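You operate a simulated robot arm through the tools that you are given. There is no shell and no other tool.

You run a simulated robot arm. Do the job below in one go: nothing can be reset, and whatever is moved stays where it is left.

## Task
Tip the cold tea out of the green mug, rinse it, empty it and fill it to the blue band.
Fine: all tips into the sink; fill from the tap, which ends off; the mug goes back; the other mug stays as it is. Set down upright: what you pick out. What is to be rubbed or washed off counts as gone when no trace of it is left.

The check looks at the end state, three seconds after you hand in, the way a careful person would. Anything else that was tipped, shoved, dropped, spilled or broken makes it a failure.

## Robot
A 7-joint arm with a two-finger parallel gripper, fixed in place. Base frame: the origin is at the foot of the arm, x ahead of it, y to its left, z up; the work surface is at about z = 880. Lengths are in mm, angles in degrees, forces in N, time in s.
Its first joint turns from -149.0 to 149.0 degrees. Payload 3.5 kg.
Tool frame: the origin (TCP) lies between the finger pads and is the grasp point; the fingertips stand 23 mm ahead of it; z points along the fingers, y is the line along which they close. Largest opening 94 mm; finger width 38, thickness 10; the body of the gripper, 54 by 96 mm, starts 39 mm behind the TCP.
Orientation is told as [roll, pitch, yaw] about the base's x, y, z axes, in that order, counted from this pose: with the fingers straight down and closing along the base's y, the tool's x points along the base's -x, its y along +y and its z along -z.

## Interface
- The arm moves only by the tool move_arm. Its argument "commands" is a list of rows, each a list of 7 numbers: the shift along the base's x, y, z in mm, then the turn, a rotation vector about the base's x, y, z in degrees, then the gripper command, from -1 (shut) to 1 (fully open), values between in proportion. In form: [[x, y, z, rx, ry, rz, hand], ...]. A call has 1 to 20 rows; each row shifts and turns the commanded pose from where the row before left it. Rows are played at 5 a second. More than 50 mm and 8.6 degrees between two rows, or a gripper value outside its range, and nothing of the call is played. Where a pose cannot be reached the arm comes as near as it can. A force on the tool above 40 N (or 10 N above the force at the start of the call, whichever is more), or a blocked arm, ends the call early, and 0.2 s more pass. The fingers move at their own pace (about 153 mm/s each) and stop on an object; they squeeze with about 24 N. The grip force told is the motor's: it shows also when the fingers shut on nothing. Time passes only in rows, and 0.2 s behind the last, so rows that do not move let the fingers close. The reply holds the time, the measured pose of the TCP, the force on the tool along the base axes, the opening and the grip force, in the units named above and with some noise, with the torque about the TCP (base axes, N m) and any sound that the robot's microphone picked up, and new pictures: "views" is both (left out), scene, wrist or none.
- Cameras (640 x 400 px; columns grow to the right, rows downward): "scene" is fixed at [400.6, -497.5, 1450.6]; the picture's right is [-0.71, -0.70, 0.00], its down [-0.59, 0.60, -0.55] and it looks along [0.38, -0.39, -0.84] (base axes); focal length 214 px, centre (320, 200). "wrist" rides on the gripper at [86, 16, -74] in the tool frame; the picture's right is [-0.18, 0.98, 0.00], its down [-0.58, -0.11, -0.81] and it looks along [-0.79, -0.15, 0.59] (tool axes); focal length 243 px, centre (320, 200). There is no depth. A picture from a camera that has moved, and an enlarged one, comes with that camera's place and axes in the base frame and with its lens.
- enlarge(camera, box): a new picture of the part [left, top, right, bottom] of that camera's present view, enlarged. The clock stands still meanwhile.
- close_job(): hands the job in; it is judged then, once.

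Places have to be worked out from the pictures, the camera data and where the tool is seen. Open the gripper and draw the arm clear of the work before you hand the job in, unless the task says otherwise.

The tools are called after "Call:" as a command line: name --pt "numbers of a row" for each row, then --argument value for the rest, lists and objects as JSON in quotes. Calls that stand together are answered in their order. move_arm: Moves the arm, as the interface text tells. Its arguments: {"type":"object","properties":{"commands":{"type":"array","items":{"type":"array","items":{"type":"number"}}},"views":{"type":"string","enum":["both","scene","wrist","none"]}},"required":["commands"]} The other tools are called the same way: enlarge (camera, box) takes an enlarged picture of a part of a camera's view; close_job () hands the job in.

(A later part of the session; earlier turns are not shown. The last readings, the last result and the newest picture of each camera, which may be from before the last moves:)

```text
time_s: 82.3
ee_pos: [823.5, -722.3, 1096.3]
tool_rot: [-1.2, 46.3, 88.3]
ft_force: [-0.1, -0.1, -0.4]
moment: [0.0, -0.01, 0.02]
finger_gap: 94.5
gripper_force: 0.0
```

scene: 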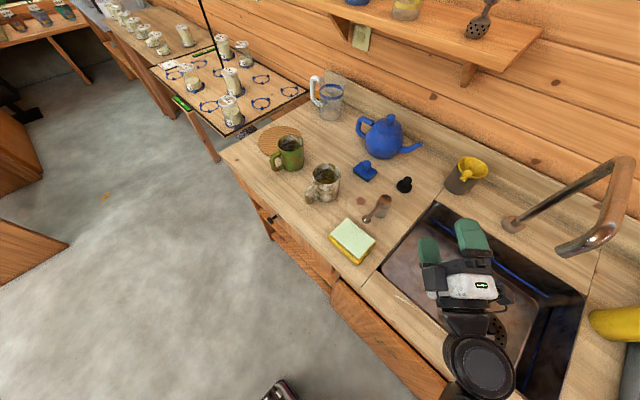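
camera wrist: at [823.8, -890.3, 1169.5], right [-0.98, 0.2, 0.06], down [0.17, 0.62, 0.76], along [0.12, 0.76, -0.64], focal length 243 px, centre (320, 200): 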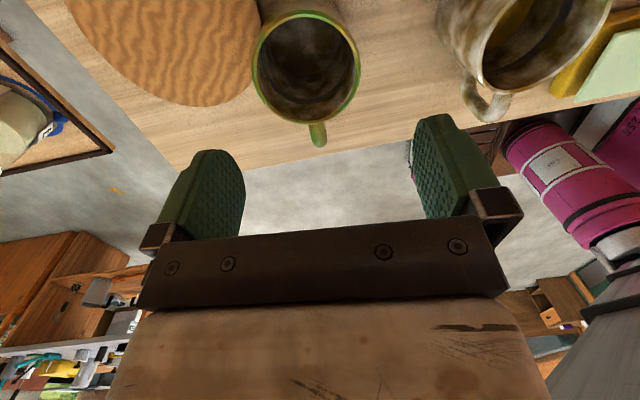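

I'll lower to a pre-grasp point up and back along the 45° line and look at the mug from there.

Call:
move_arm --pt "3 0 -5 0 0 -1 1" --pt "4 -1 -13 0 0 -1 1" --pt "4 -1 -18 0 0 -1 1" --pt "3 -2 -18 0 0 -1 1" --pt "2 -1 -13 0 0 0 1" --pt "0 0 -5 0 0 0 1" --views "both"

Call:
enlarge --camera "wrist" --box '[200, 0, 440, 180]'

Call:
enlarge --camera "scene" --box '[220, 90, 340, 190]'

```text
time_s: 83.7
ee_pos: [841.0, -727.9, 1022.7]
tool_rot: [-1.3, 46.3, 84.3]
ft_force: [0.4, -0.2, 0.5]
moment: [0.03, 0.01, -0.02]
finger_gap: 94.2
gripper_force: 0.0
camera wrist: at [821.6, -731.9, 1136.6], right [-0.97, 0.21, -0.15], down [0.19, 0.97, 0.14], along [0.17, 0.11, -0.98], focal length 243 px, centre (320, 200)
```

scene: 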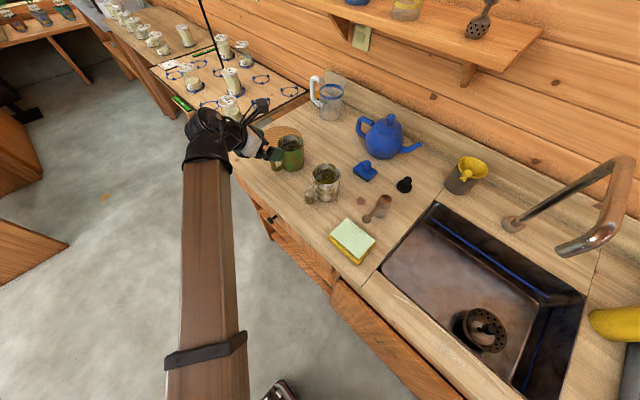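
wrist: 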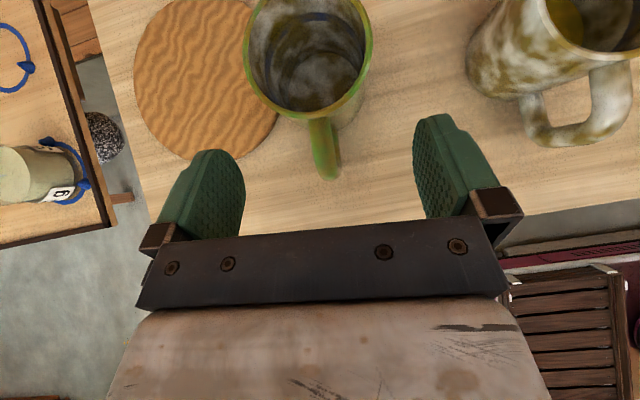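

```text
2.22 times, centred on (320, 90) of wrist
camera zoom: at [821.6, -731.9, 1136.6], right [-0.97, 0.21, -0.15], down [0.19, 0.97, 0.14], along [0.17, 0.11, -0.98], focal length 539 px, centre (320, 444)
```

zoom: 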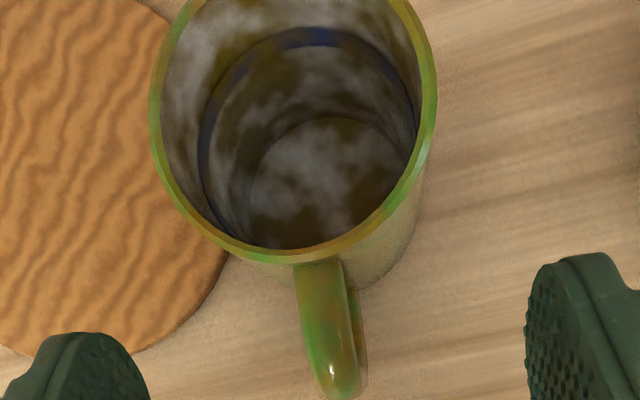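

```text
4.00 times, centred on (280, 140) of scene
camera zoom: at [400.6, -497.5, 1450.6], right [-0.71, -0.7, 0.0], down [-0.59, 0.6, -0.55], along [0.38, -0.39, -0.84], focal length 858 px, centre (480, 440)
```

zoom: 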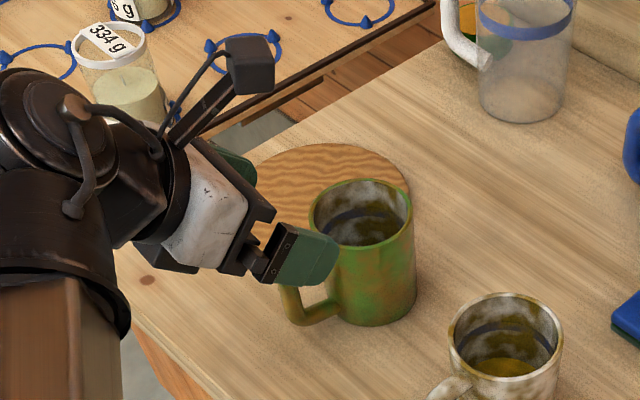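

The mug is empty, with its axis at about (838, -811) and the handle towards +y. To clear the handle and rim I'll steepen the hand to about 58° down, then check alignment before sliding onto the mug.

Call:
move_arm --pt "0 -4 2 2 0 0 1" --pt "0 -8 2 4 0 0 1" --pt "1 -9 2 4 0 0 1" --pt "0 -7 0 3 0 0 1" --pt "0 -2 0 1 0 0 1" --views "both"

Call:
enlarge --camera "wrist" --box '[200, 0, 440, 180]'

Call:
enlarge --camera "scene" --box '[240, 110, 340, 200]'

```text
time_s: 84.9
ee_pos: [841.6, -757.4, 1027.3]
tool_rot: [0.3, 32.3, 85.4]
ft_force: [0.1, -0.3, 0.2]
moment: [0.01, -0.01, 0.01]
finger_gap: 94.0
gripper_force: 0.0
camera wrist: at [821.6, -789.6, 1137.4], right [-0.97, 0.24, -0.09], down [0.19, 0.91, 0.37], along [0.17, 0.34, -0.92], focal length 243 px, centre (320, 200)
```

scene: 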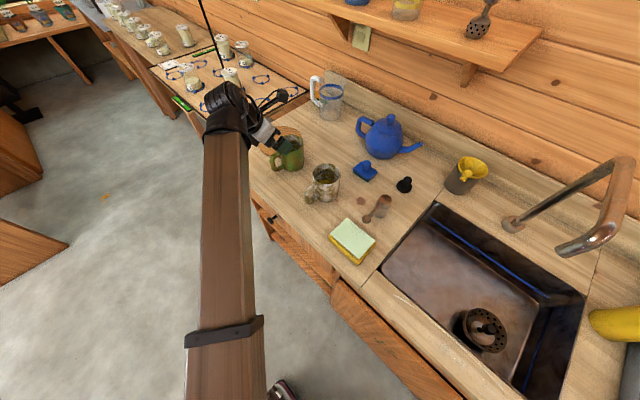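
wrist: 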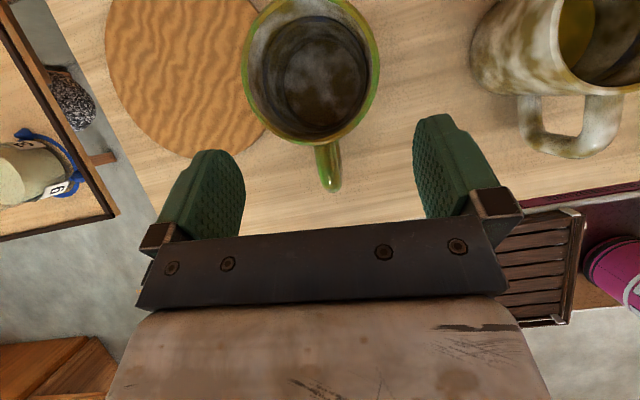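

```text
2.22 times, centred on (320, 90) of wrist
camera zoom: at [821.6, -789.6, 1137.4], right [-0.97, 0.24, -0.09], down [0.19, 0.91, 0.37], along [0.17, 0.34, -0.92], focal length 539 px, centre (320, 444)
```

zoom: 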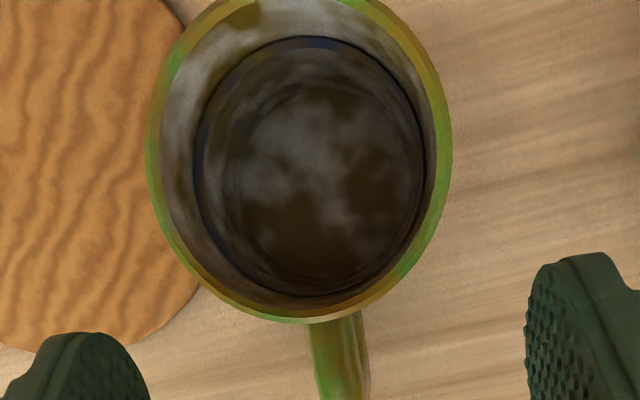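

```text
4.44 times, centred on (290, 155) of scene
camera zoom: at [400.6, -497.5, 1450.6], right [-0.71, -0.7, 0.0], down [-0.59, 0.6, -0.55], along [0.38, -0.39, -0.84], focal length 953 px, centre (453, 400)
```

zoom: 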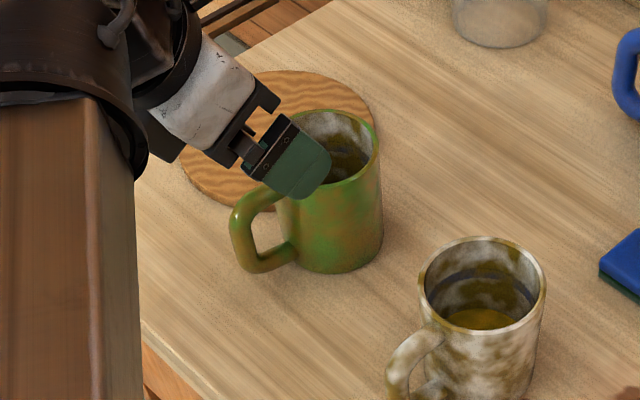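

The mug is centred between the fingers to within 2 mm. I'll slide down along the tool axis so the pads sit either side of the mug just below the rim.

Call:
move_arm --pt "0 -4 -6 0 0 0 1" --pt "-1 -9 -13 0 0 0 1" --pt "-1 -11 -17 0 0 0 1" --pt "-1 -11 -17 0 0 0 1" --pt "0 -9 -13 0 0 0 1" --pt "0 -4 -7 0 0 0 1" --pt "0 -1 -2 0 0 0 1" --views "both"

Call:
enlarge --camera "scene" --box '[230, 100, 330, 190]'

```text
time_s: 86.5
ee_pos: [837.9, -805.0, 956.9]
tool_rot: [0.1, 32.4, 85.3]
ft_force: [0.0, 13.0, 35.2]
moment: [2.08, -0.18, 0.0]
finger_gap: 94.1
gripper_force: 0.0
camera wrist: at [819.2, -836.4, 1066.8], right [-0.97, 0.24, -0.1], down [0.19, 0.91, 0.37], along [0.17, 0.34, -0.92], focal length 243 px, centre (320, 200)
```

scene: 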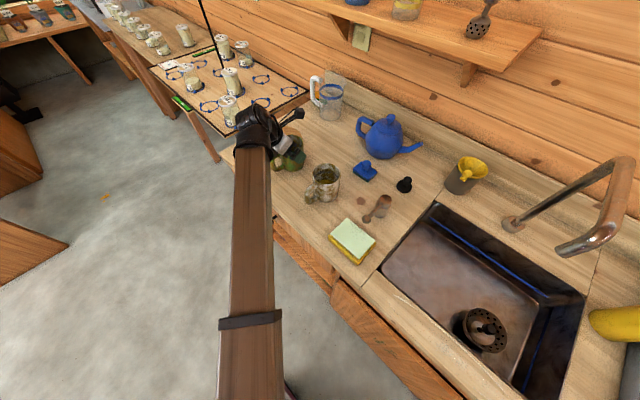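
wrist: 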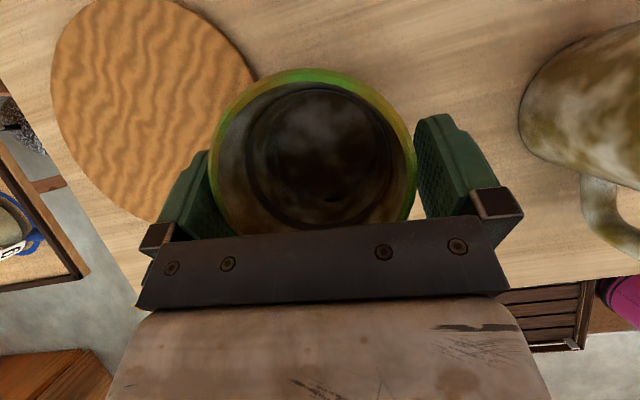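

```text
4.44 times, centred on (280, 145) of scene
camera zoom: at [400.6, -497.5, 1450.6], right [-0.71, -0.7, 0.0], down [-0.59, 0.6, -0.55], along [0.38, -0.39, -0.84], focal length 953 px, centre (498, 444)
```

zoom: 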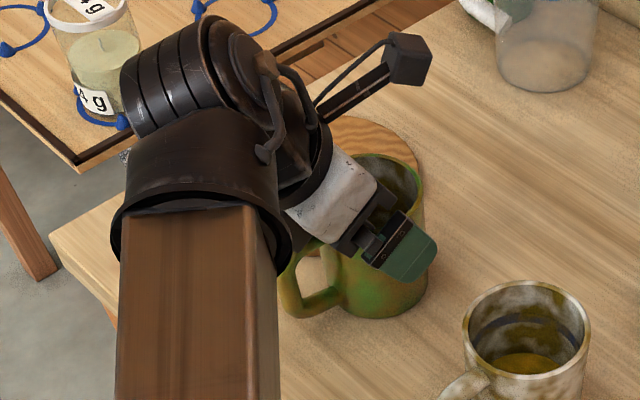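

I felt 35 N: the hand body is resting on the handle's outer bend at this angle. I'll back straight off along the tool axis and check that the mug hasn't shifted.

Call:
move_arm --pt "0 2 3 0 0 0 1" --pt "0 3 5 0 0 0 1" --pt "0 3 5 0 0 0 1" --pt "0 2 3 0 0 0 1" --views "both"

Call:
enlarge --camera "scene" --box '[230, 100, 330, 190]'

Call:
enlarge --camera "wrist" --box '[140, 40, 520, 260]'

```text
time_s: 87.5
ee_pos: [837.5, -798.2, 969.8]
tool_rot: [0.4, 32.3, 85.4]
ft_force: [0.0, -0.2, -1.0]
moment: [-0.03, -0.01, -0.01]
finger_gap: 94.0
gripper_force: 0.0
camera wrist: at [818.1, -829.5, 1078.5], right [-0.97, 0.24, -0.09], down [0.19, 0.91, 0.37], along [0.17, 0.34, -0.92], focal length 243 px, centre (320, 200)
```

scene: 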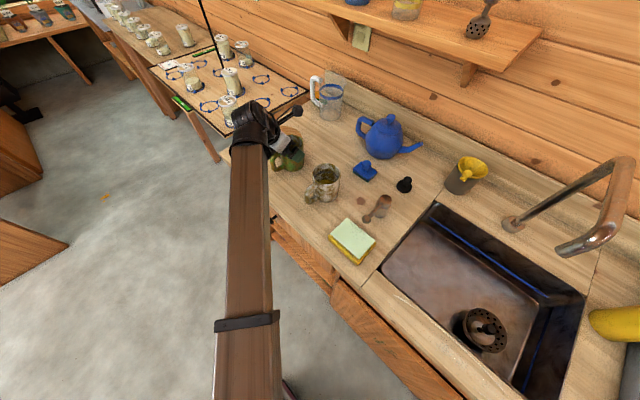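
wrist: 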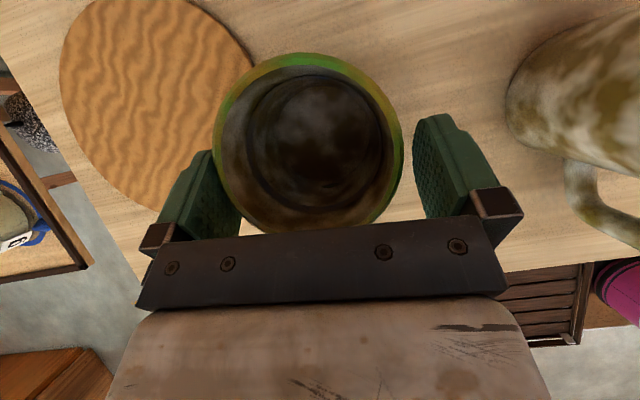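

```text
4.44 times, centred on (280, 145) of scene
camera zoom: at [400.6, -497.5, 1450.6], right [-0.71, -0.7, 0.0], down [-0.59, 0.6, -0.55], along [0.38, -0.39, -0.84], focal length 953 px, centre (498, 444)
```

zoom: 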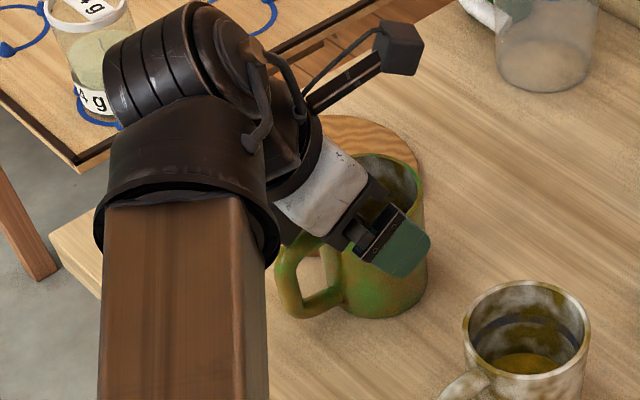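

```text
1.68 times, centred on (330, 150) of wrist
camera zoom: at [818.1, -829.5, 1078.5], right [-0.97, 0.24, -0.09], down [0.19, 0.91, 0.37], along [0.17, 0.34, -0.92], focal length 409 px, centre (303, 284)
```

zoom: 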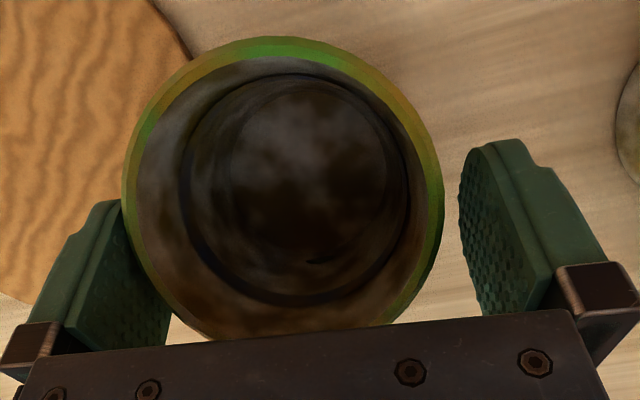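

The mug is still upright, maybe 3–4 mm further back. I'll come down again but stop higher, at TCP z≈960 (10 mm below the rim), clear of the handle.

Call:
move_arm --pt "0 -3 -3 0 0 0 1" --pt "0 -3 -4 0 0 0 1" --pt "0 -2 -2 0 0 0 1" --pt "0 0 0 0 0 0 1" --views "none"

```text
time_s: 88.5
ee_pos: [838.0, -804.9, 959.8]
tool_rot: [0.3, 32.4, 85.4]
ft_force: [0.3, 0.0, 0.6]
moment: [0.01, 0.01, -0.04]
finger_gap: 93.7
gripper_force: 0.0
```

No contact at this height. I'll close the fingers on the mug body gradually and check the grip.

Call:
move_arm --pt "0 0 0 0 0 0 0.9" --pt "0 0 0 0 0 0 0.8" --pt "0 0 0 0 0 0 0.6" --pt "0 0 0 0 0 0 0.2" --pt "0 0 0 0 0 0 -1" --pt "0 0 0 0 0 0 -1" --pt "0 0 0 0 0 0 -1" --views "both"

Call:
enlarge --camera "scene" --box '[230, 100, 330, 190]'

```text
time_s: 90.1
ee_pos: [839.9, -805.2, 960.0]
tool_rot: [0.4, 32.4, 85.4]
ft_force: [1.6, -0.3, 0.6]
moment: [0.04, -0.01, 0.02]
finger_gap: 83.2
gripper_force: 23.4
camera wrist: at [819.1, -836.9, 1069.7], right [-0.97, 0.24, -0.09], down [0.19, 0.91, 0.37], along [0.17, 0.34, -0.92], focal length 243 px, centre (320, 200)
```

scene: 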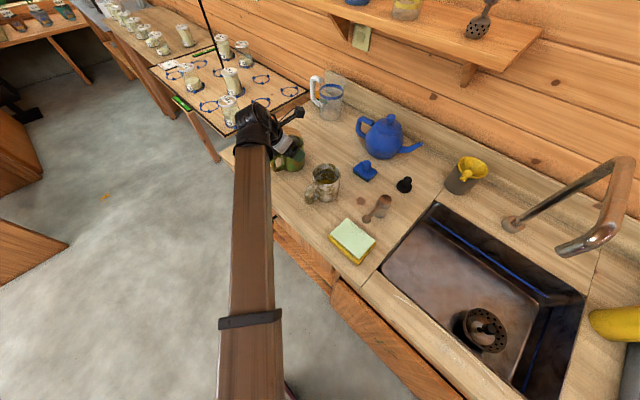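
wrist: 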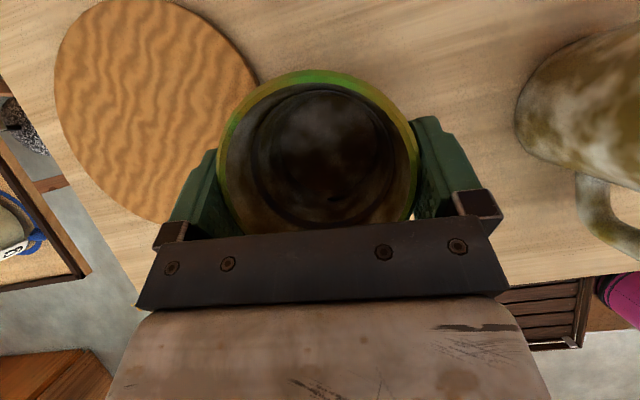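

```text
4.44 times, centred on (280, 145) of scene
camera zoom: at [400.6, -497.5, 1450.6], right [-0.71, -0.7, 0.0], down [-0.59, 0.6, -0.55], along [0.38, -0.39, -0.84], focal length 953 px, centre (498, 444)
```

zoom: 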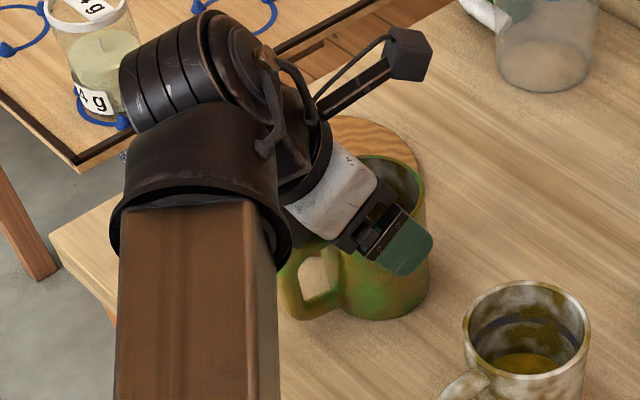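

Gripped the mug body: 83 mm gap, 23 N. I'll lift slowly and check for slip.

Call:
move_arm --pt "0 0 1 0 0 0 -1" --pt "0 0 3 0 0 0 -1" --pt "0 0 6 0 0 0 -1" --pt "0 0 9 0 0 0 -1" --pt "0 0 12 0 0 0 -1" --pt "0 0 14 0 0 0 -1" --pt "0 1 16 0 0 0 -1" --pt "0 2 18 0 0 0 -1" --pt "0 3 18 0 0 0 -1" --pt "0 3 18 0 0 0 -1" --pt "0 3 14 0 0 0 -1" --pt "0 2 8 0 0 0 -1" --pt "0 0 3 0 0 0 -1" --views "both"

Call:
enlarge --camera "scene" --box '[230, 60, 330, 150]'

```text
time_s: 92.9
ee_pos: [837.5, -791.5, 1099.8]
tool_rot: [0.3, 32.4, 85.5]
ft_force: [-0.1, 0.6, -2.6]
moment: [-0.02, 0.0, -0.01]
finger_gap: 83.4
gripper_force: 24.7
camera wrist: at [819.0, -823.0, 1209.3], right [-0.97, 0.24, -0.09], down [0.19, 0.91, 0.37], along [0.17, 0.34, -0.92], focal length 243 px, centre (320, 200)
```

scene: 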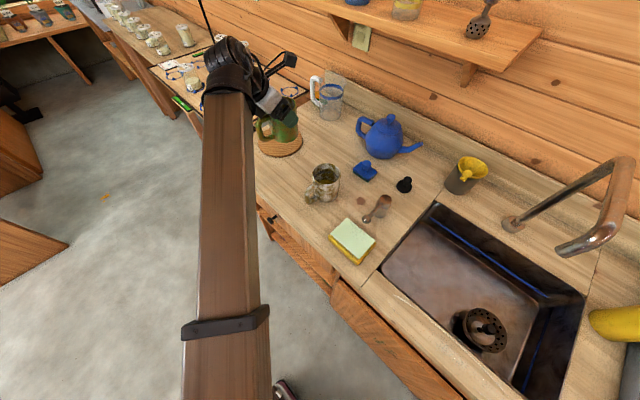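
wrist: 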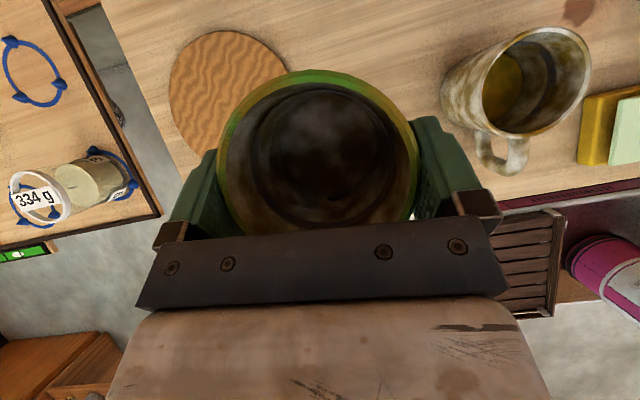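

```text
4.44 times, centred on (280, 105) of scene
camera zoom: at [400.6, -497.5, 1450.6], right [-0.71, -0.7, 0.0], down [-0.59, 0.6, -0.55], along [0.38, -0.39, -0.84], focal length 953 px, centre (498, 622)
```

zoom: 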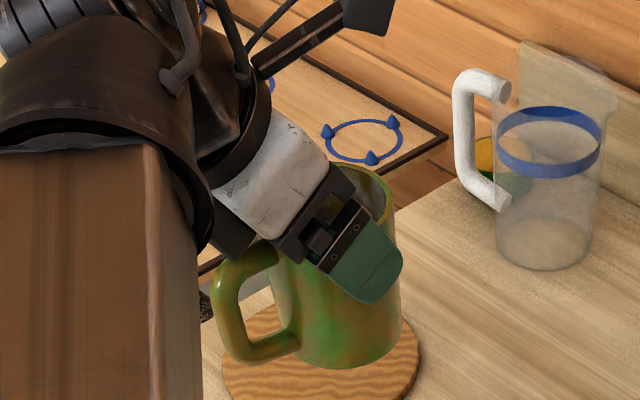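

The body grip is firm: about 2.6 N empty with no moment. I'll carry the mug to the sink at this height, aiming to come down beside the spout at x≈300.

Call:
move_arm --pt "-4 0 0 0 0 0 -1" --pt "-10 -1 0 0 0 0 -1" --pt "-17 -1 0 0 0 0 -1" --pt "-24 -2 0 0 0 0 -1" --pt "-29 -3 0 0 0 0 -1" --pt "-32 -3 0 0 0 0 -1" --pt "-32 -3 0 0 0 0 -1" --pt "-32 -3 0 0 0 0 -1" --pt "-32 -3 0 0 0 0 -1" --pt "-32 -3 0 0 0 0 -1" --pt "-32 -3 0 0 0 0 -1" --pt "-32 -3 0 0 0 0 -1" --pt "-32 -3 0 0 0 0 -1" --pt "-32 -3 0 0 0 0 -1" --pt "-32 -3 0 0 0 0 -1" --pt "-32 -3 0 0 0 0 -1" --pt "-32 -3 0 0 0 0 -1" --pt "-29 -3 0 0 0 0 -1" --pt "-22 -2 0 0 0 0 -1" --pt "-12 -1 0 0 0 0 -1" --views "both"

```text
time_s: 97.1
ee_pos: [306.2, -839.5, 1100.3]
tool_rot: [0.3, 32.4, 85.4]
ft_force: [0.1, 0.1, -1.3]
moment: [0.0, 0.01, -0.02]
finger_gap: 83.2
gripper_force: 23.7
camera wrist: at [286.9, -871.2, 1209.5], right [-0.97, 0.24, -0.09], down [0.19, 0.91, 0.37], along [0.17, 0.34, -0.92], focal length 243 px, centre (320, 200)
```

scene: 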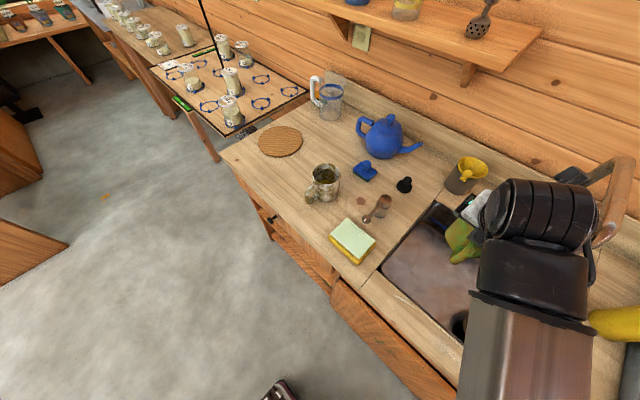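
wrist: 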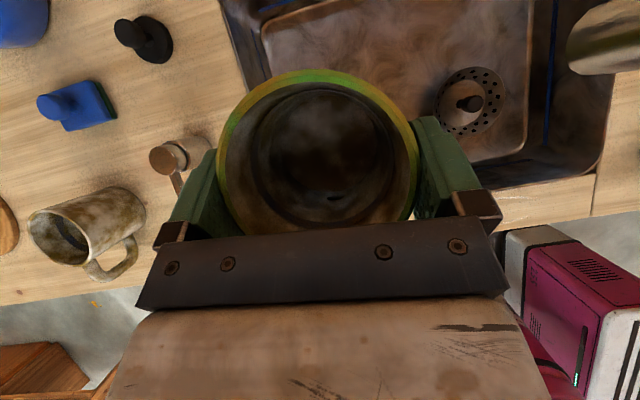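

The spout tip shows up at about (205, -864), as expected. I'll lower beside it to z≈935 so the mug is inside the sink.

Call:
move_arm --pt "0 0 -4 0 0 0 -1" --pt "0 0 -10 0 0 0 -1" --pt "0 0 -16 0 0 0 -1" --pt "0 0 -20 0 0 0 -1" --pt "0 0 -22 0 0 0 -1" --pt "0 0 -22 0 0 0 -1" --pt "0 0 -22 0 0 0 -1" --pt "0 0 -20 0 0 0 -1" --pt "0 0 -16 0 0 0 -1" --pt "0 0 -10 0 0 0 -1" --pt "0 0 -3 0 0 0 -1" --views "both"

```text
time_s: 99.5
ee_pos: [307.0, -838.4, 935.8]
tool_rot: [0.3, 32.4, 85.4]
ft_force: [-0.2, 0.5, -2.6]
moment: [0.0, 0.01, 0.04]
finger_gap: 82.9
gripper_force: 24.1
camera wrist: at [287.9, -871.1, 1045.2], right [-0.97, 0.24, -0.09], down [0.19, 0.91, 0.37], along [0.17, 0.34, -0.92], focal length 243 px, centre (320, 200)
```

scene: 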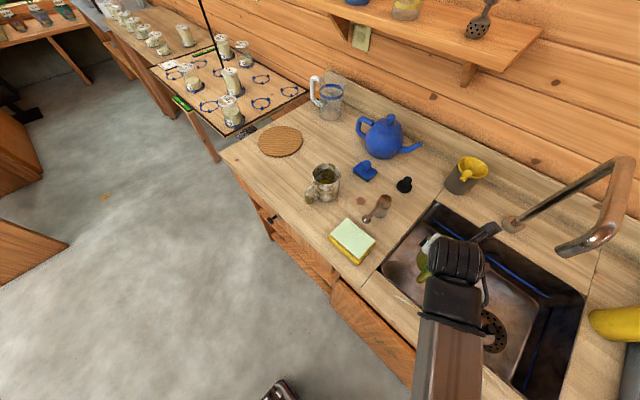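
wrist: 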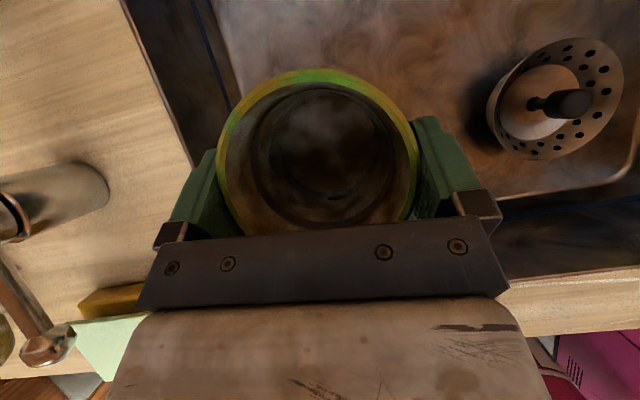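

I can see the raised strainer near (80, -830), which the mug's spot under the spout at (201, -862) will clear. I'll slide the mug under the spout.

Call:
move_arm --pt "-4 0 0 0 0 0 -1" --pt "-10 -1 0 0 0 0 -1" --pt "-16 -2 0 0 0 0 -1" --pt "-20 -3 0 0 0 0 -1" --pt "-20 -3 0 0 0 0 -1" --pt "-18 -3 0 0 0 0 -1" --pt "-11 -2 0 0 0 0 -1" --pt "-5 0 0 0 0 0 -1" --pt "-1 0 0 0 0 0 -1" --views "both"

```text
time_s: 101.5
ee_pos: [201.7, -853.3, 935.5]
tool_rot: [0.3, 32.4, 85.4]
ft_force: [-0.6, -0.7, -2.3]
moment: [-0.03, -0.01, 0.01]
finger_gap: 83.1
gripper_force: 24.0
camera wrist: at [182.1, -885.7, 1044.8], right [-0.97, 0.24, -0.09], down [0.19, 0.91, 0.37], along [0.17, 0.34, -0.92], focal length 243 px, centre (320, 200)
```

scene: 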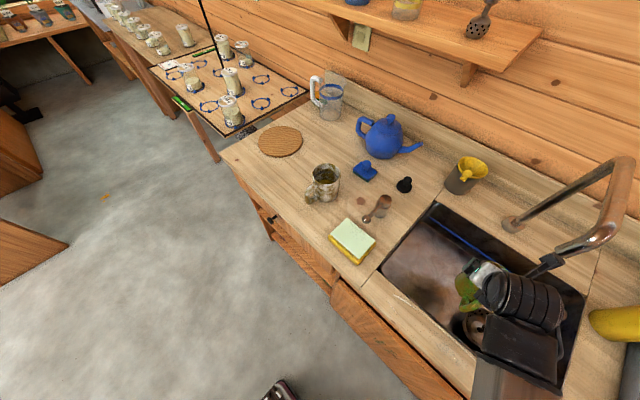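
wrist: 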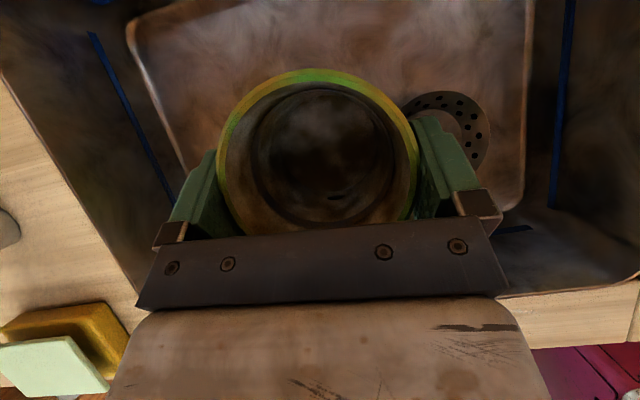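

The mug is under the spout and clear of the strainer. I'll lower most of the way to the sink floor, then feel for contact slowly.

Call:
move_arm --pt "0 0 -4 0 0 0 -1" --pt "0 0 -10 0 0 0 -1" --pt "0 0 -15 0 0 0 -1" --pt "0 0 -18 0 0 0 -1" --pt "0 0 -18 0 0 0 -1" --pt "0 0 -14 0 0 0 -1" --pt "0 0 -8 0 0 0 -1" --pt "0 0 -3 0 0 0 -1" --views "both"

```text
time_s: 103.3
ee_pos: [202.0, -854.5, 845.6]
tool_rot: [0.3, 32.4, 85.4]
ft_force: [0.2, -0.1, -3.1]
moment: [-0.01, -0.02, -0.02]
finger_gap: 83.2
gripper_force: 24.3
camera wrist: at [183.1, -886.1, 954.6], right [-0.97, 0.24, -0.09], down [0.19, 0.91, 0.37], along [0.17, 0.34, -0.92], focal length 243 px, centre (320, 200)
```

scene: 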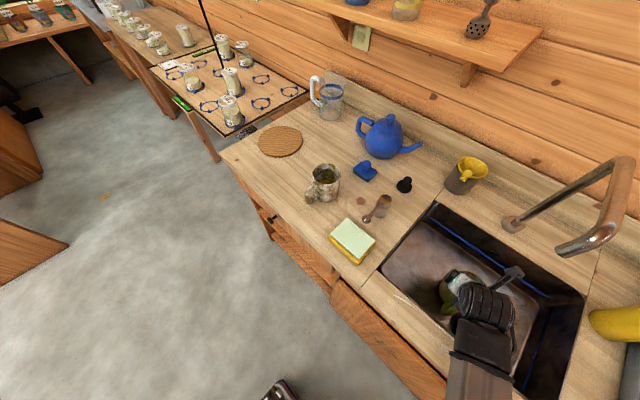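
wrist: 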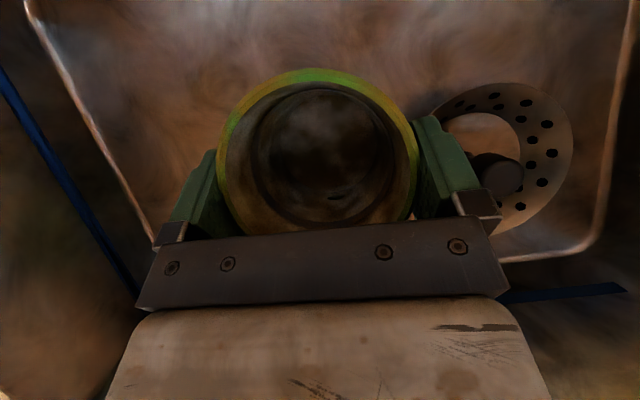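

Clear so far. I'll keep lowering in small steps until I feel the sink floor.

Call:
move_arm --pt "0 0 -4 0 0 0 -1" --pt "0 0 -5 0 0 0 -1" --pt "0 0 -4 0 0 0 -1" --pt "0 0 -3 0 0 0 -1" --pt "0 0 -2 0 0 0 -1" --pt "0 0 -2 0 0 0 -1" --views "none"

```text
time_s: 104.5
ee_pos: [201.7, -853.6, 831.5]
tool_rot: [0.2, 32.7, 85.3]
ft_force: [1.6, 6.4, 14.6]
moment: [1.06, 0.03, -0.08]
finger_gap: 83.2
gripper_force: 24.4
stopped in row 5: the force on the tool passed its limit at 46 N (the readings are from after the stop); the commanded pose is now the measured one
```

Contact with the sink floor at z≈831. I'll ease up 2 mm to relieve the force before letting go.

Call:
move_arm --pt "0 0 1 0 0 0 -1" --pt "0 0 1 0 0 0 -1" --pt "0 0 0 0 0 0 -1" --views "wrist"

```text
time_s: 105.3
ee_pos: [201.3, -854.6, 833.4]
tool_rot: [0.3, 32.5, 85.4]
ft_force: [-0.1, -0.1, -2.1]
moment: [0.06, -0.02, 0.0]
finger_gap: 83.3
gripper_force: 23.7
camera wrist: at [181.9, -885.8, 942.2], right [-0.97, 0.24, -0.1], down [0.19, 0.91, 0.37], along [0.17, 0.34, -0.93], focal length 243 px, centre (320, 200)
```

wrist: 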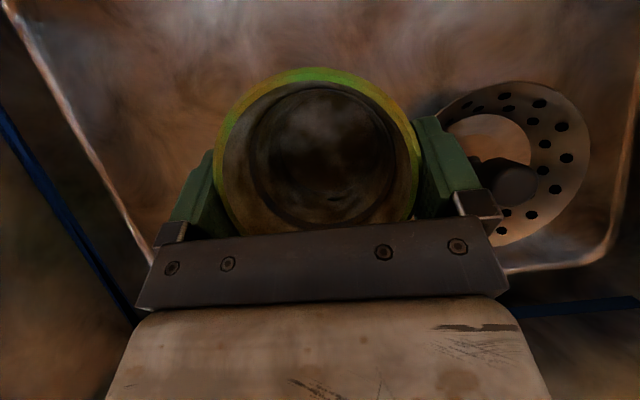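

It's hanging free about 2 mm above the floor. I'll lower the last bit and release gently.

Call:
move_arm --pt "0 0 -1 0 0 0 -1" --pt "0 0 -0.7 0 0 0 -1" --pt "0 0 0 0 0 0 0.76" --pt "0 0 0 0 0 0 0.8" --pt "0 0 0 0 0 0 0.9" --pt "0 0 0 0 0 0 1" --pt "0 0 0 0 0 0 1" --views "wrist"

```text
time_s: 106.9
ee_pos: [202.3, -854.0, 832.1]
tool_rot: [0.2, 32.7, 85.4]
ft_force: [0.5, 2.3, 9.7]
moment: [0.58, -0.02, -0.06]
finger_gap: 94.3
gripper_force: 0.2
camera wrist: at [182.3, -885.2, 941.2], right [-0.97, 0.24, -0.1], down [0.19, 0.91, 0.36], along [0.17, 0.33, -0.93], focal length 243 px, centre (320, 200)
```

wrist: 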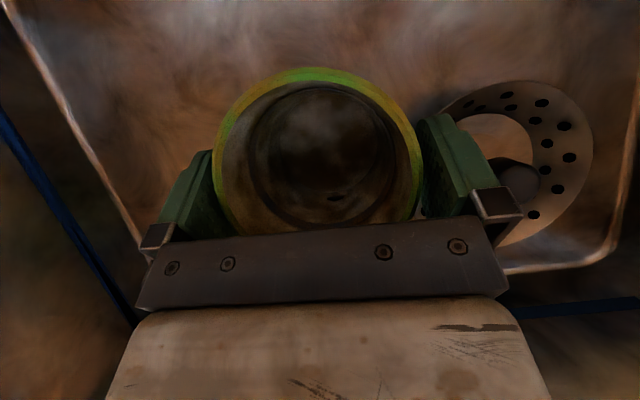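

Released; the hand body is resting lightly on the handle (about 10 N). I'll draw back along the tool axis and check the mug stands properly.

Call:
move_arm --pt "0 1 2 0 0 0 1" --pt "0 3 5 0 0 0 1" --pt "1 6 10 0 0 0 1" --pt "1 9 14 0 0 0 1" --pt "1 10 16 0 0 0 1" --pt "1 10 16 0 0 0 1" --pt "1 10 16 0 0 0 1" --pt "0 9 14 0 0 0 1" --pt "0 5 8 0 0 0 1" --pt "0 2 3 0 0 0 1" --views "both"

Call:
enlarge --camera "wrist" --box '[220, 0, 460, 180]'

```text
time_s: 109.1
ee_pos: [207.7, -788.8, 934.3]
tool_rot: [0.3, 32.6, 85.4]
ft_force: [0.0, -0.2, -0.1]
moment: [0.01, 0.04, 0.01]
finger_gap: 94.1
gripper_force: 0.1
camera wrist: at [187.7, -820.4, 1044.1], right [-0.97, 0.24, -0.1], down [0.19, 0.91, 0.36], along [0.17, 0.33, -0.93], focal length 243 px, centre (320, 200)
```

scene: 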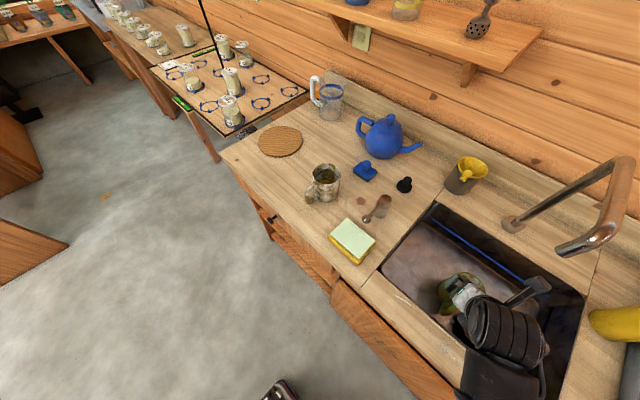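
wrist: 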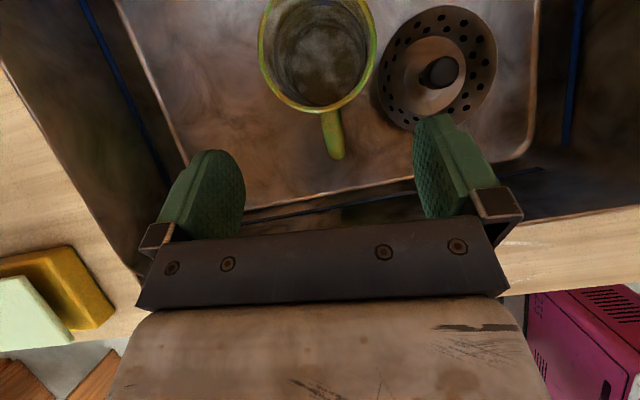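

```text
2.22 times, centred on (340, 90) of wrist
camera zoom: at [187.7, -820.4, 1044.1], right [-0.97, 0.24, -0.1], down [0.19, 0.91, 0.36], along [0.17, 0.33, -0.93], focal length 539 px, centre (276, 444)
```

zoom: 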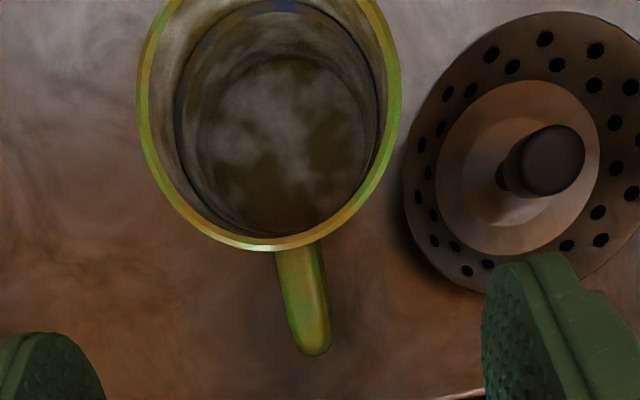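

The mug stands squarely in the sink at about (198, -866), nearly under the spout at (201, -862). I'll move clear of the spout and turn the hand straight down with fingers closed, ready for the tap lever.

Call:
move_arm --pt "6 0 0 0 0 0 1" --pt "14 0 1 0 0 0 1" --pt "22 0 3 0 0 0 0.5" --pt "26 0 5 0 0 0 0" --pt "28 0 8 2 0 0 -0.5" --pt "28 0 12 3 0 0 -1" --pt "28 0 16 4 0 0 -1" --pt "28 0 18 4 0 0 -1" --pt "28 -2 18 4 0 0 -1" --pt "28 -2 16 4 0 0 -1" --pt "26 -2 14 4 0 0 -1" --pt "24 -2 10 3 0 0 -1" --pt "20 -2 5 2 -1 0 -1" --pt "14 -1 2 1 -1 0 -1" --pt "6 0 0 0 -1 0 -1" --views "both"

Call:
enlarge --camera "scene" --box '[440, 250, 560, 350]'

```text
time_s: 112.3
ee_pos: [533.0, -800.2, 1064.4]
tool_rot: [-0.5, 1.5, 86.0]
ft_force: [0.1, -0.5, -1.2]
moment: [0.01, 0.01, 0.02]
finger_gap: 0.1
gripper_force: 23.9
camera wrist: at [510.7, -883.4, 1141.3], right [-0.97, 0.25, -0.01], down [0.15, 0.59, 0.79], along [0.21, 0.76, -0.61], focal length 243 px, centre (320, 200)
```

scene: 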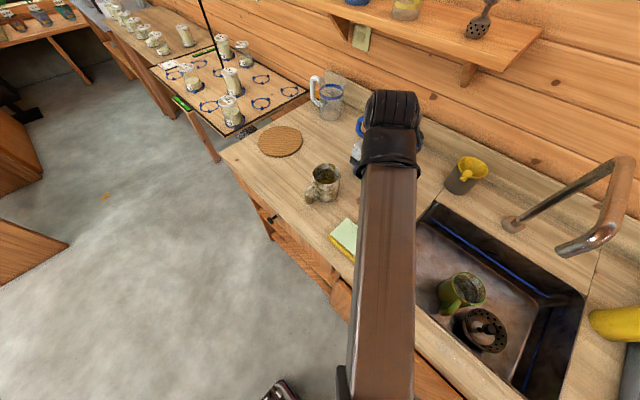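
wrist: 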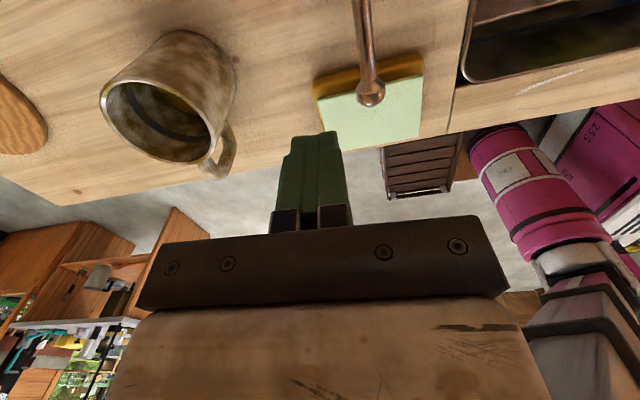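

```text
4.00 times, centred on (500, 300) of scene
camera zoom: at [400.6, -497.5, 1450.6], right [-0.71, -0.7, 0.0], down [-0.59, 0.6, -0.55], along [0.38, -0.39, -0.84], focal length 858 px, centre (-400, -200)
```

zoom: 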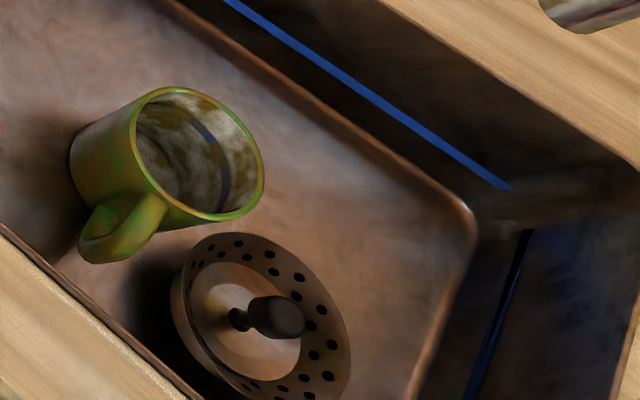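

From here the scene camera sees straight into the mug, and the lever ball is at about (499, -772). I'll lower the closed fingers beside the lever on its +x side.

Call:
move_arm --pt "0 0 -5 0 0 0 -1" --pt "0 0 -12 0 0 0 -1" --pt "-1 0 -18 0 0 0 -1" --pt "-1 0 -20 0 0 0 -1" --pt "-1 0 -20 0 0 0 -1" --pt "0 0 -18 0 0 0 -1" --pt "0 0 -12 0 0 0 -1" --pt "0 0 -6 0 0 0 -1" --pt "0 0 -2 0 0 0 -1" --views "both"

```text
time_s: 114.3
ee_pos: [530.3, -800.3, 951.2]
tool_rot: [-0.5, 1.4, 86.0]
ft_force: [-0.2, 0.3, -0.8]
moment: [-0.01, -0.01, -0.04]
finger_gap: 0.3
gripper_force: 23.6
camera wrist: at [506.8, -883.5, 1027.5], right [-0.97, 0.25, -0.01], down [0.15, 0.59, 0.79], along [0.21, 0.76, -0.61], focal length 243 px, centre (320, 200)
```

scene: 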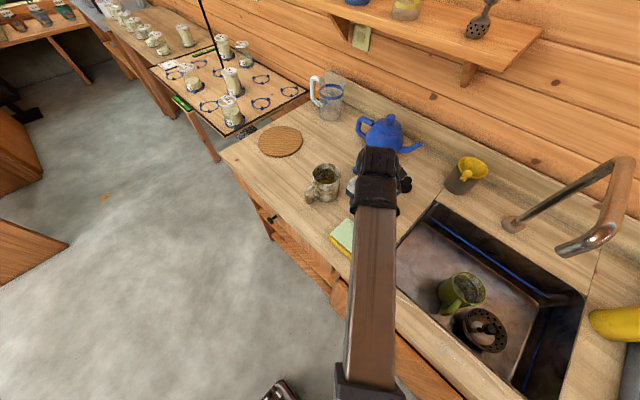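
wrist: 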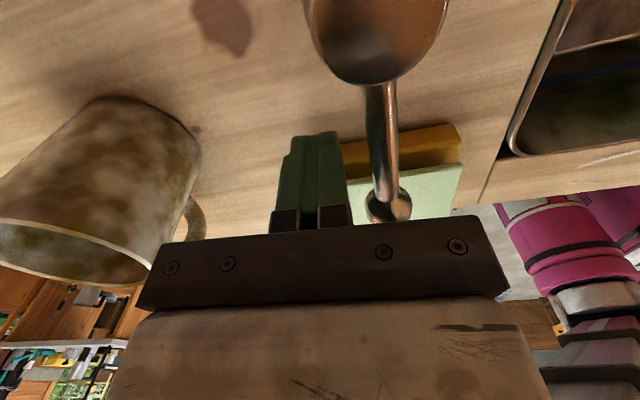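

The fingers are beside the lever. I'll push gently towards -x and watch the force and the spout.

Call:
move_arm --pt "-4 0 0 0 0 0 -1" --pt "-5 0 0 0 0 0 -1" --pt "-5 0 0 0 0 0 -1" --pt "-5 0 0 0 0 0 -1" --pt "-5 0 0 0 0 0 -1" --pt "-5 0 0 0 0 0 -1" --views "both"

```text
time_s: 115.3
ee_pos: [520.8, -799.8, 948.8]
tool_rot: [-1.1, 1.5, 86.1]
ft_force: [21.9, 1.2, -2.4]
moment: [-0.04, 0.03, -0.44]
finger_gap: 0.1
gripper_force: 23.9
stopped in row 4: the force on the tool passed its limit at 45 N (the readings are from after the stop); the commanded pose is now the measured one
camera wrist: at [497.0, -883.9, 1026.2], right [-0.97, 0.25, -0.02], down [0.13, 0.59, 0.79], along [0.21, 0.76, -0.61], focal length 243 px, centre (320, 200)
```

scene: 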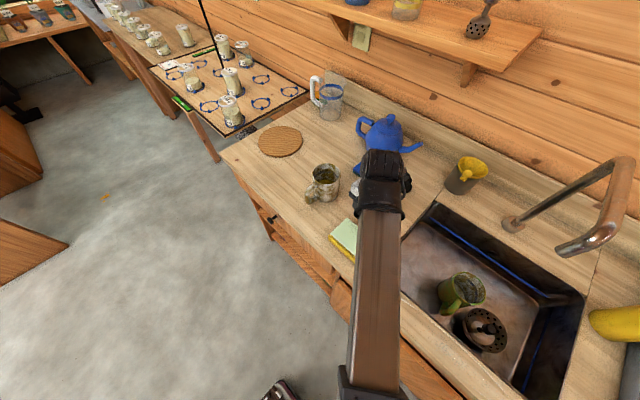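
wrist: 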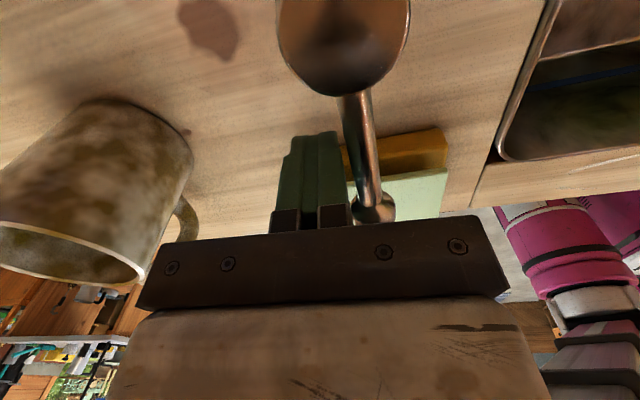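

The lever is firm in that direction (22 N, no movement), so it must open the other way. I'll back off, lift over, and come down on its -x side.

Call:
move_arm --pt "5 0 0 0 0 0 -1" --pt "5 0 4 0 0 0 -1" --pt "2 0 12 0 0 0 -1" --pt "0 0 18 0 0 0 -1" --pt "0 0 18 0 0 0 -1" --pt "-5 0 12 0 0 0 -1" --pt "-12 0 4 0 0 0 -1" --pt "-18 0 0 0 0 0 -1" --pt "-18 0 0 0 0 0 -1" --pt "-14 0 0 0 0 0 -1" --pt "-7 0 -6 0 0 0 -1" --pt "-2 0 -14 0 0 0 -1" --pt "0 0 -18 0 0 0 -1" --pt "0 0 -16 0 0 0 -1" --pt "0 0 -8 0 0 0 -1" --pt "0 0 -3 0 0 0 -1" --views "both"

```text
time_s: 118.7
ee_pos: [452.8, -800.7, 952.9]
tool_rot: [-0.9, 1.6, 86.2]
ft_force: [-0.3, 0.2, -0.7]
moment: [0.0, 0.02, 0.01]
finger_gap: 0.0
gripper_force: 23.5
camera wrist: at [429.8, -884.6, 1030.4], right [-0.97, 0.25, -0.02], down [0.14, 0.59, 0.79], along [0.21, 0.76, -0.61], focal length 243 px, centre (320, 200)
```

scene: 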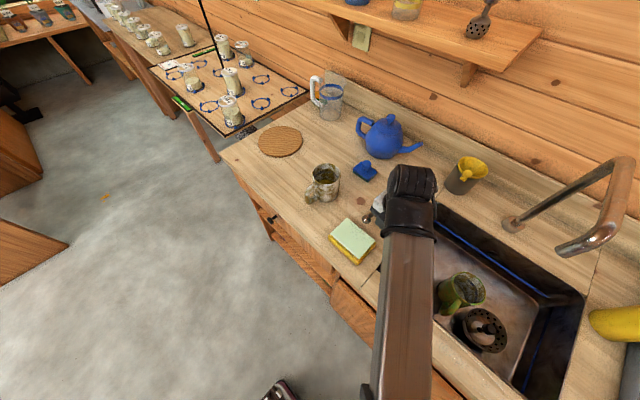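
wrist: 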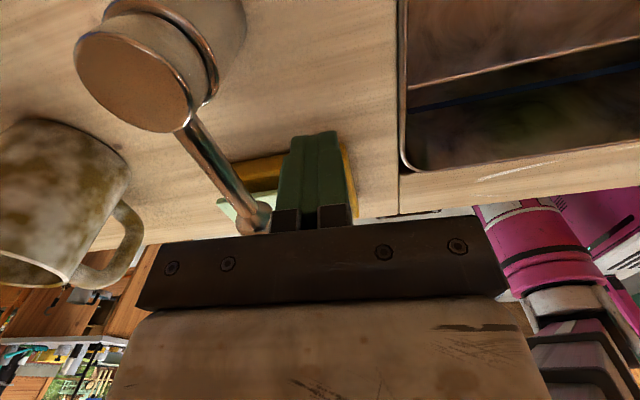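

The fingers are now on the lever's -x side. I'll push slowly towards +x and watch for movement, water or sound.

Call:
move_arm --pt "5 0 0 0 0 0 -1" --pt "8 0 0 0 0 0 -1" --pt "8 0 0 0 0 0 -1" --pt "5 0 0 0 0 0 -1" --pt "4 0 0 0 0 0 -1" --pt "4 0 0 0 0 0 -1" --pt "4 0 0 0 0 0 -1" --views "both"

```text
time_s: 120.3
ee_pos: [493.1, -799.3, 954.1]
tool_rot: [-0.9, 1.5, 86.1]
ft_force: [-1.1, -0.3, -0.2]
moment: [-0.03, 0.0, -0.01]
finger_gap: 0.2
gripper_force: 23.9
camera wrist: at [468.0, -883.6, 1030.4], right [-0.97, 0.25, -0.02], down [0.14, 0.59, 0.79], along [0.21, 0.76, -0.61], focal length 243 px, centre (320, 200)
```

scene: 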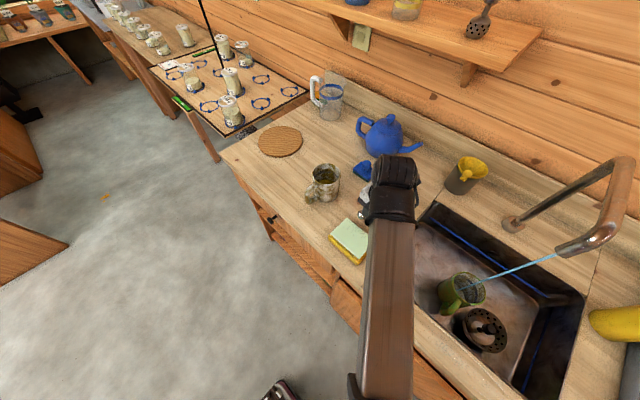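
wrist: 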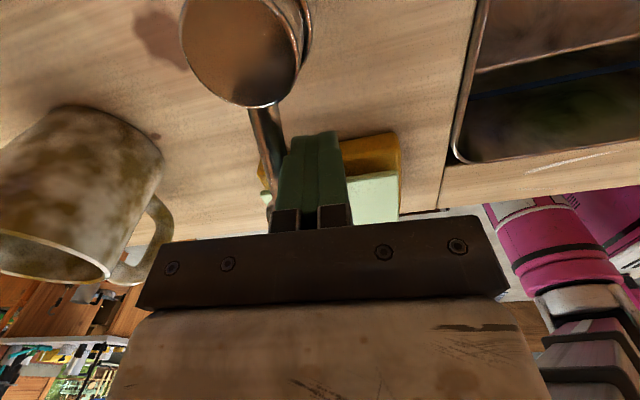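

Water is flowing from the spout straight into the mug. I'll zoom in on the mug to check the stream and level.

Call:
enlarge --camera "scene" --box '[430, 220, 570, 325]'

Call:
enlarge --camera "scene" --box '[430, 265, 500, 320]'

```text
3.81 times, centred on (500, 272) of scene
camera zoom: at [400.6, -497.5, 1450.6], right [-0.71, -0.7, 0.0], down [-0.59, 0.6, -0.55], along [0.38, -0.39, -0.84], focal length 817 px, centre (-366, -76)
```

zoom: 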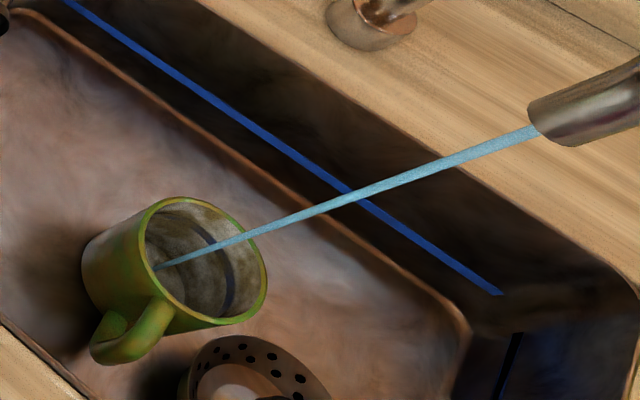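

```text
7.27 times, centred on (465, 292) of scene
camera zoom: at [400.6, -497.5, 1450.6], right [-0.71, -0.7, 0.0], down [-0.59, 0.6, -0.55], along [0.38, -0.39, -0.84], focal length 1560 px, centre (-734, -473)
```

zoom: 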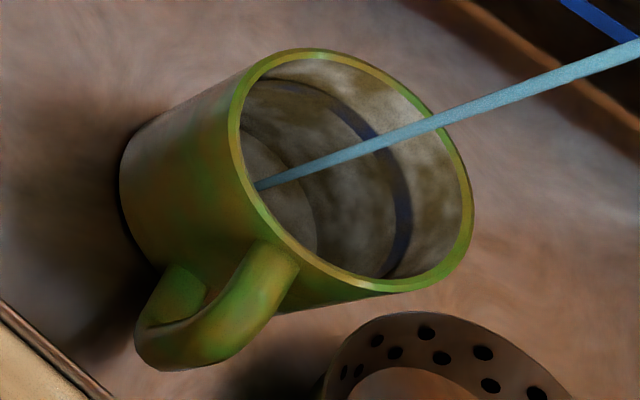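

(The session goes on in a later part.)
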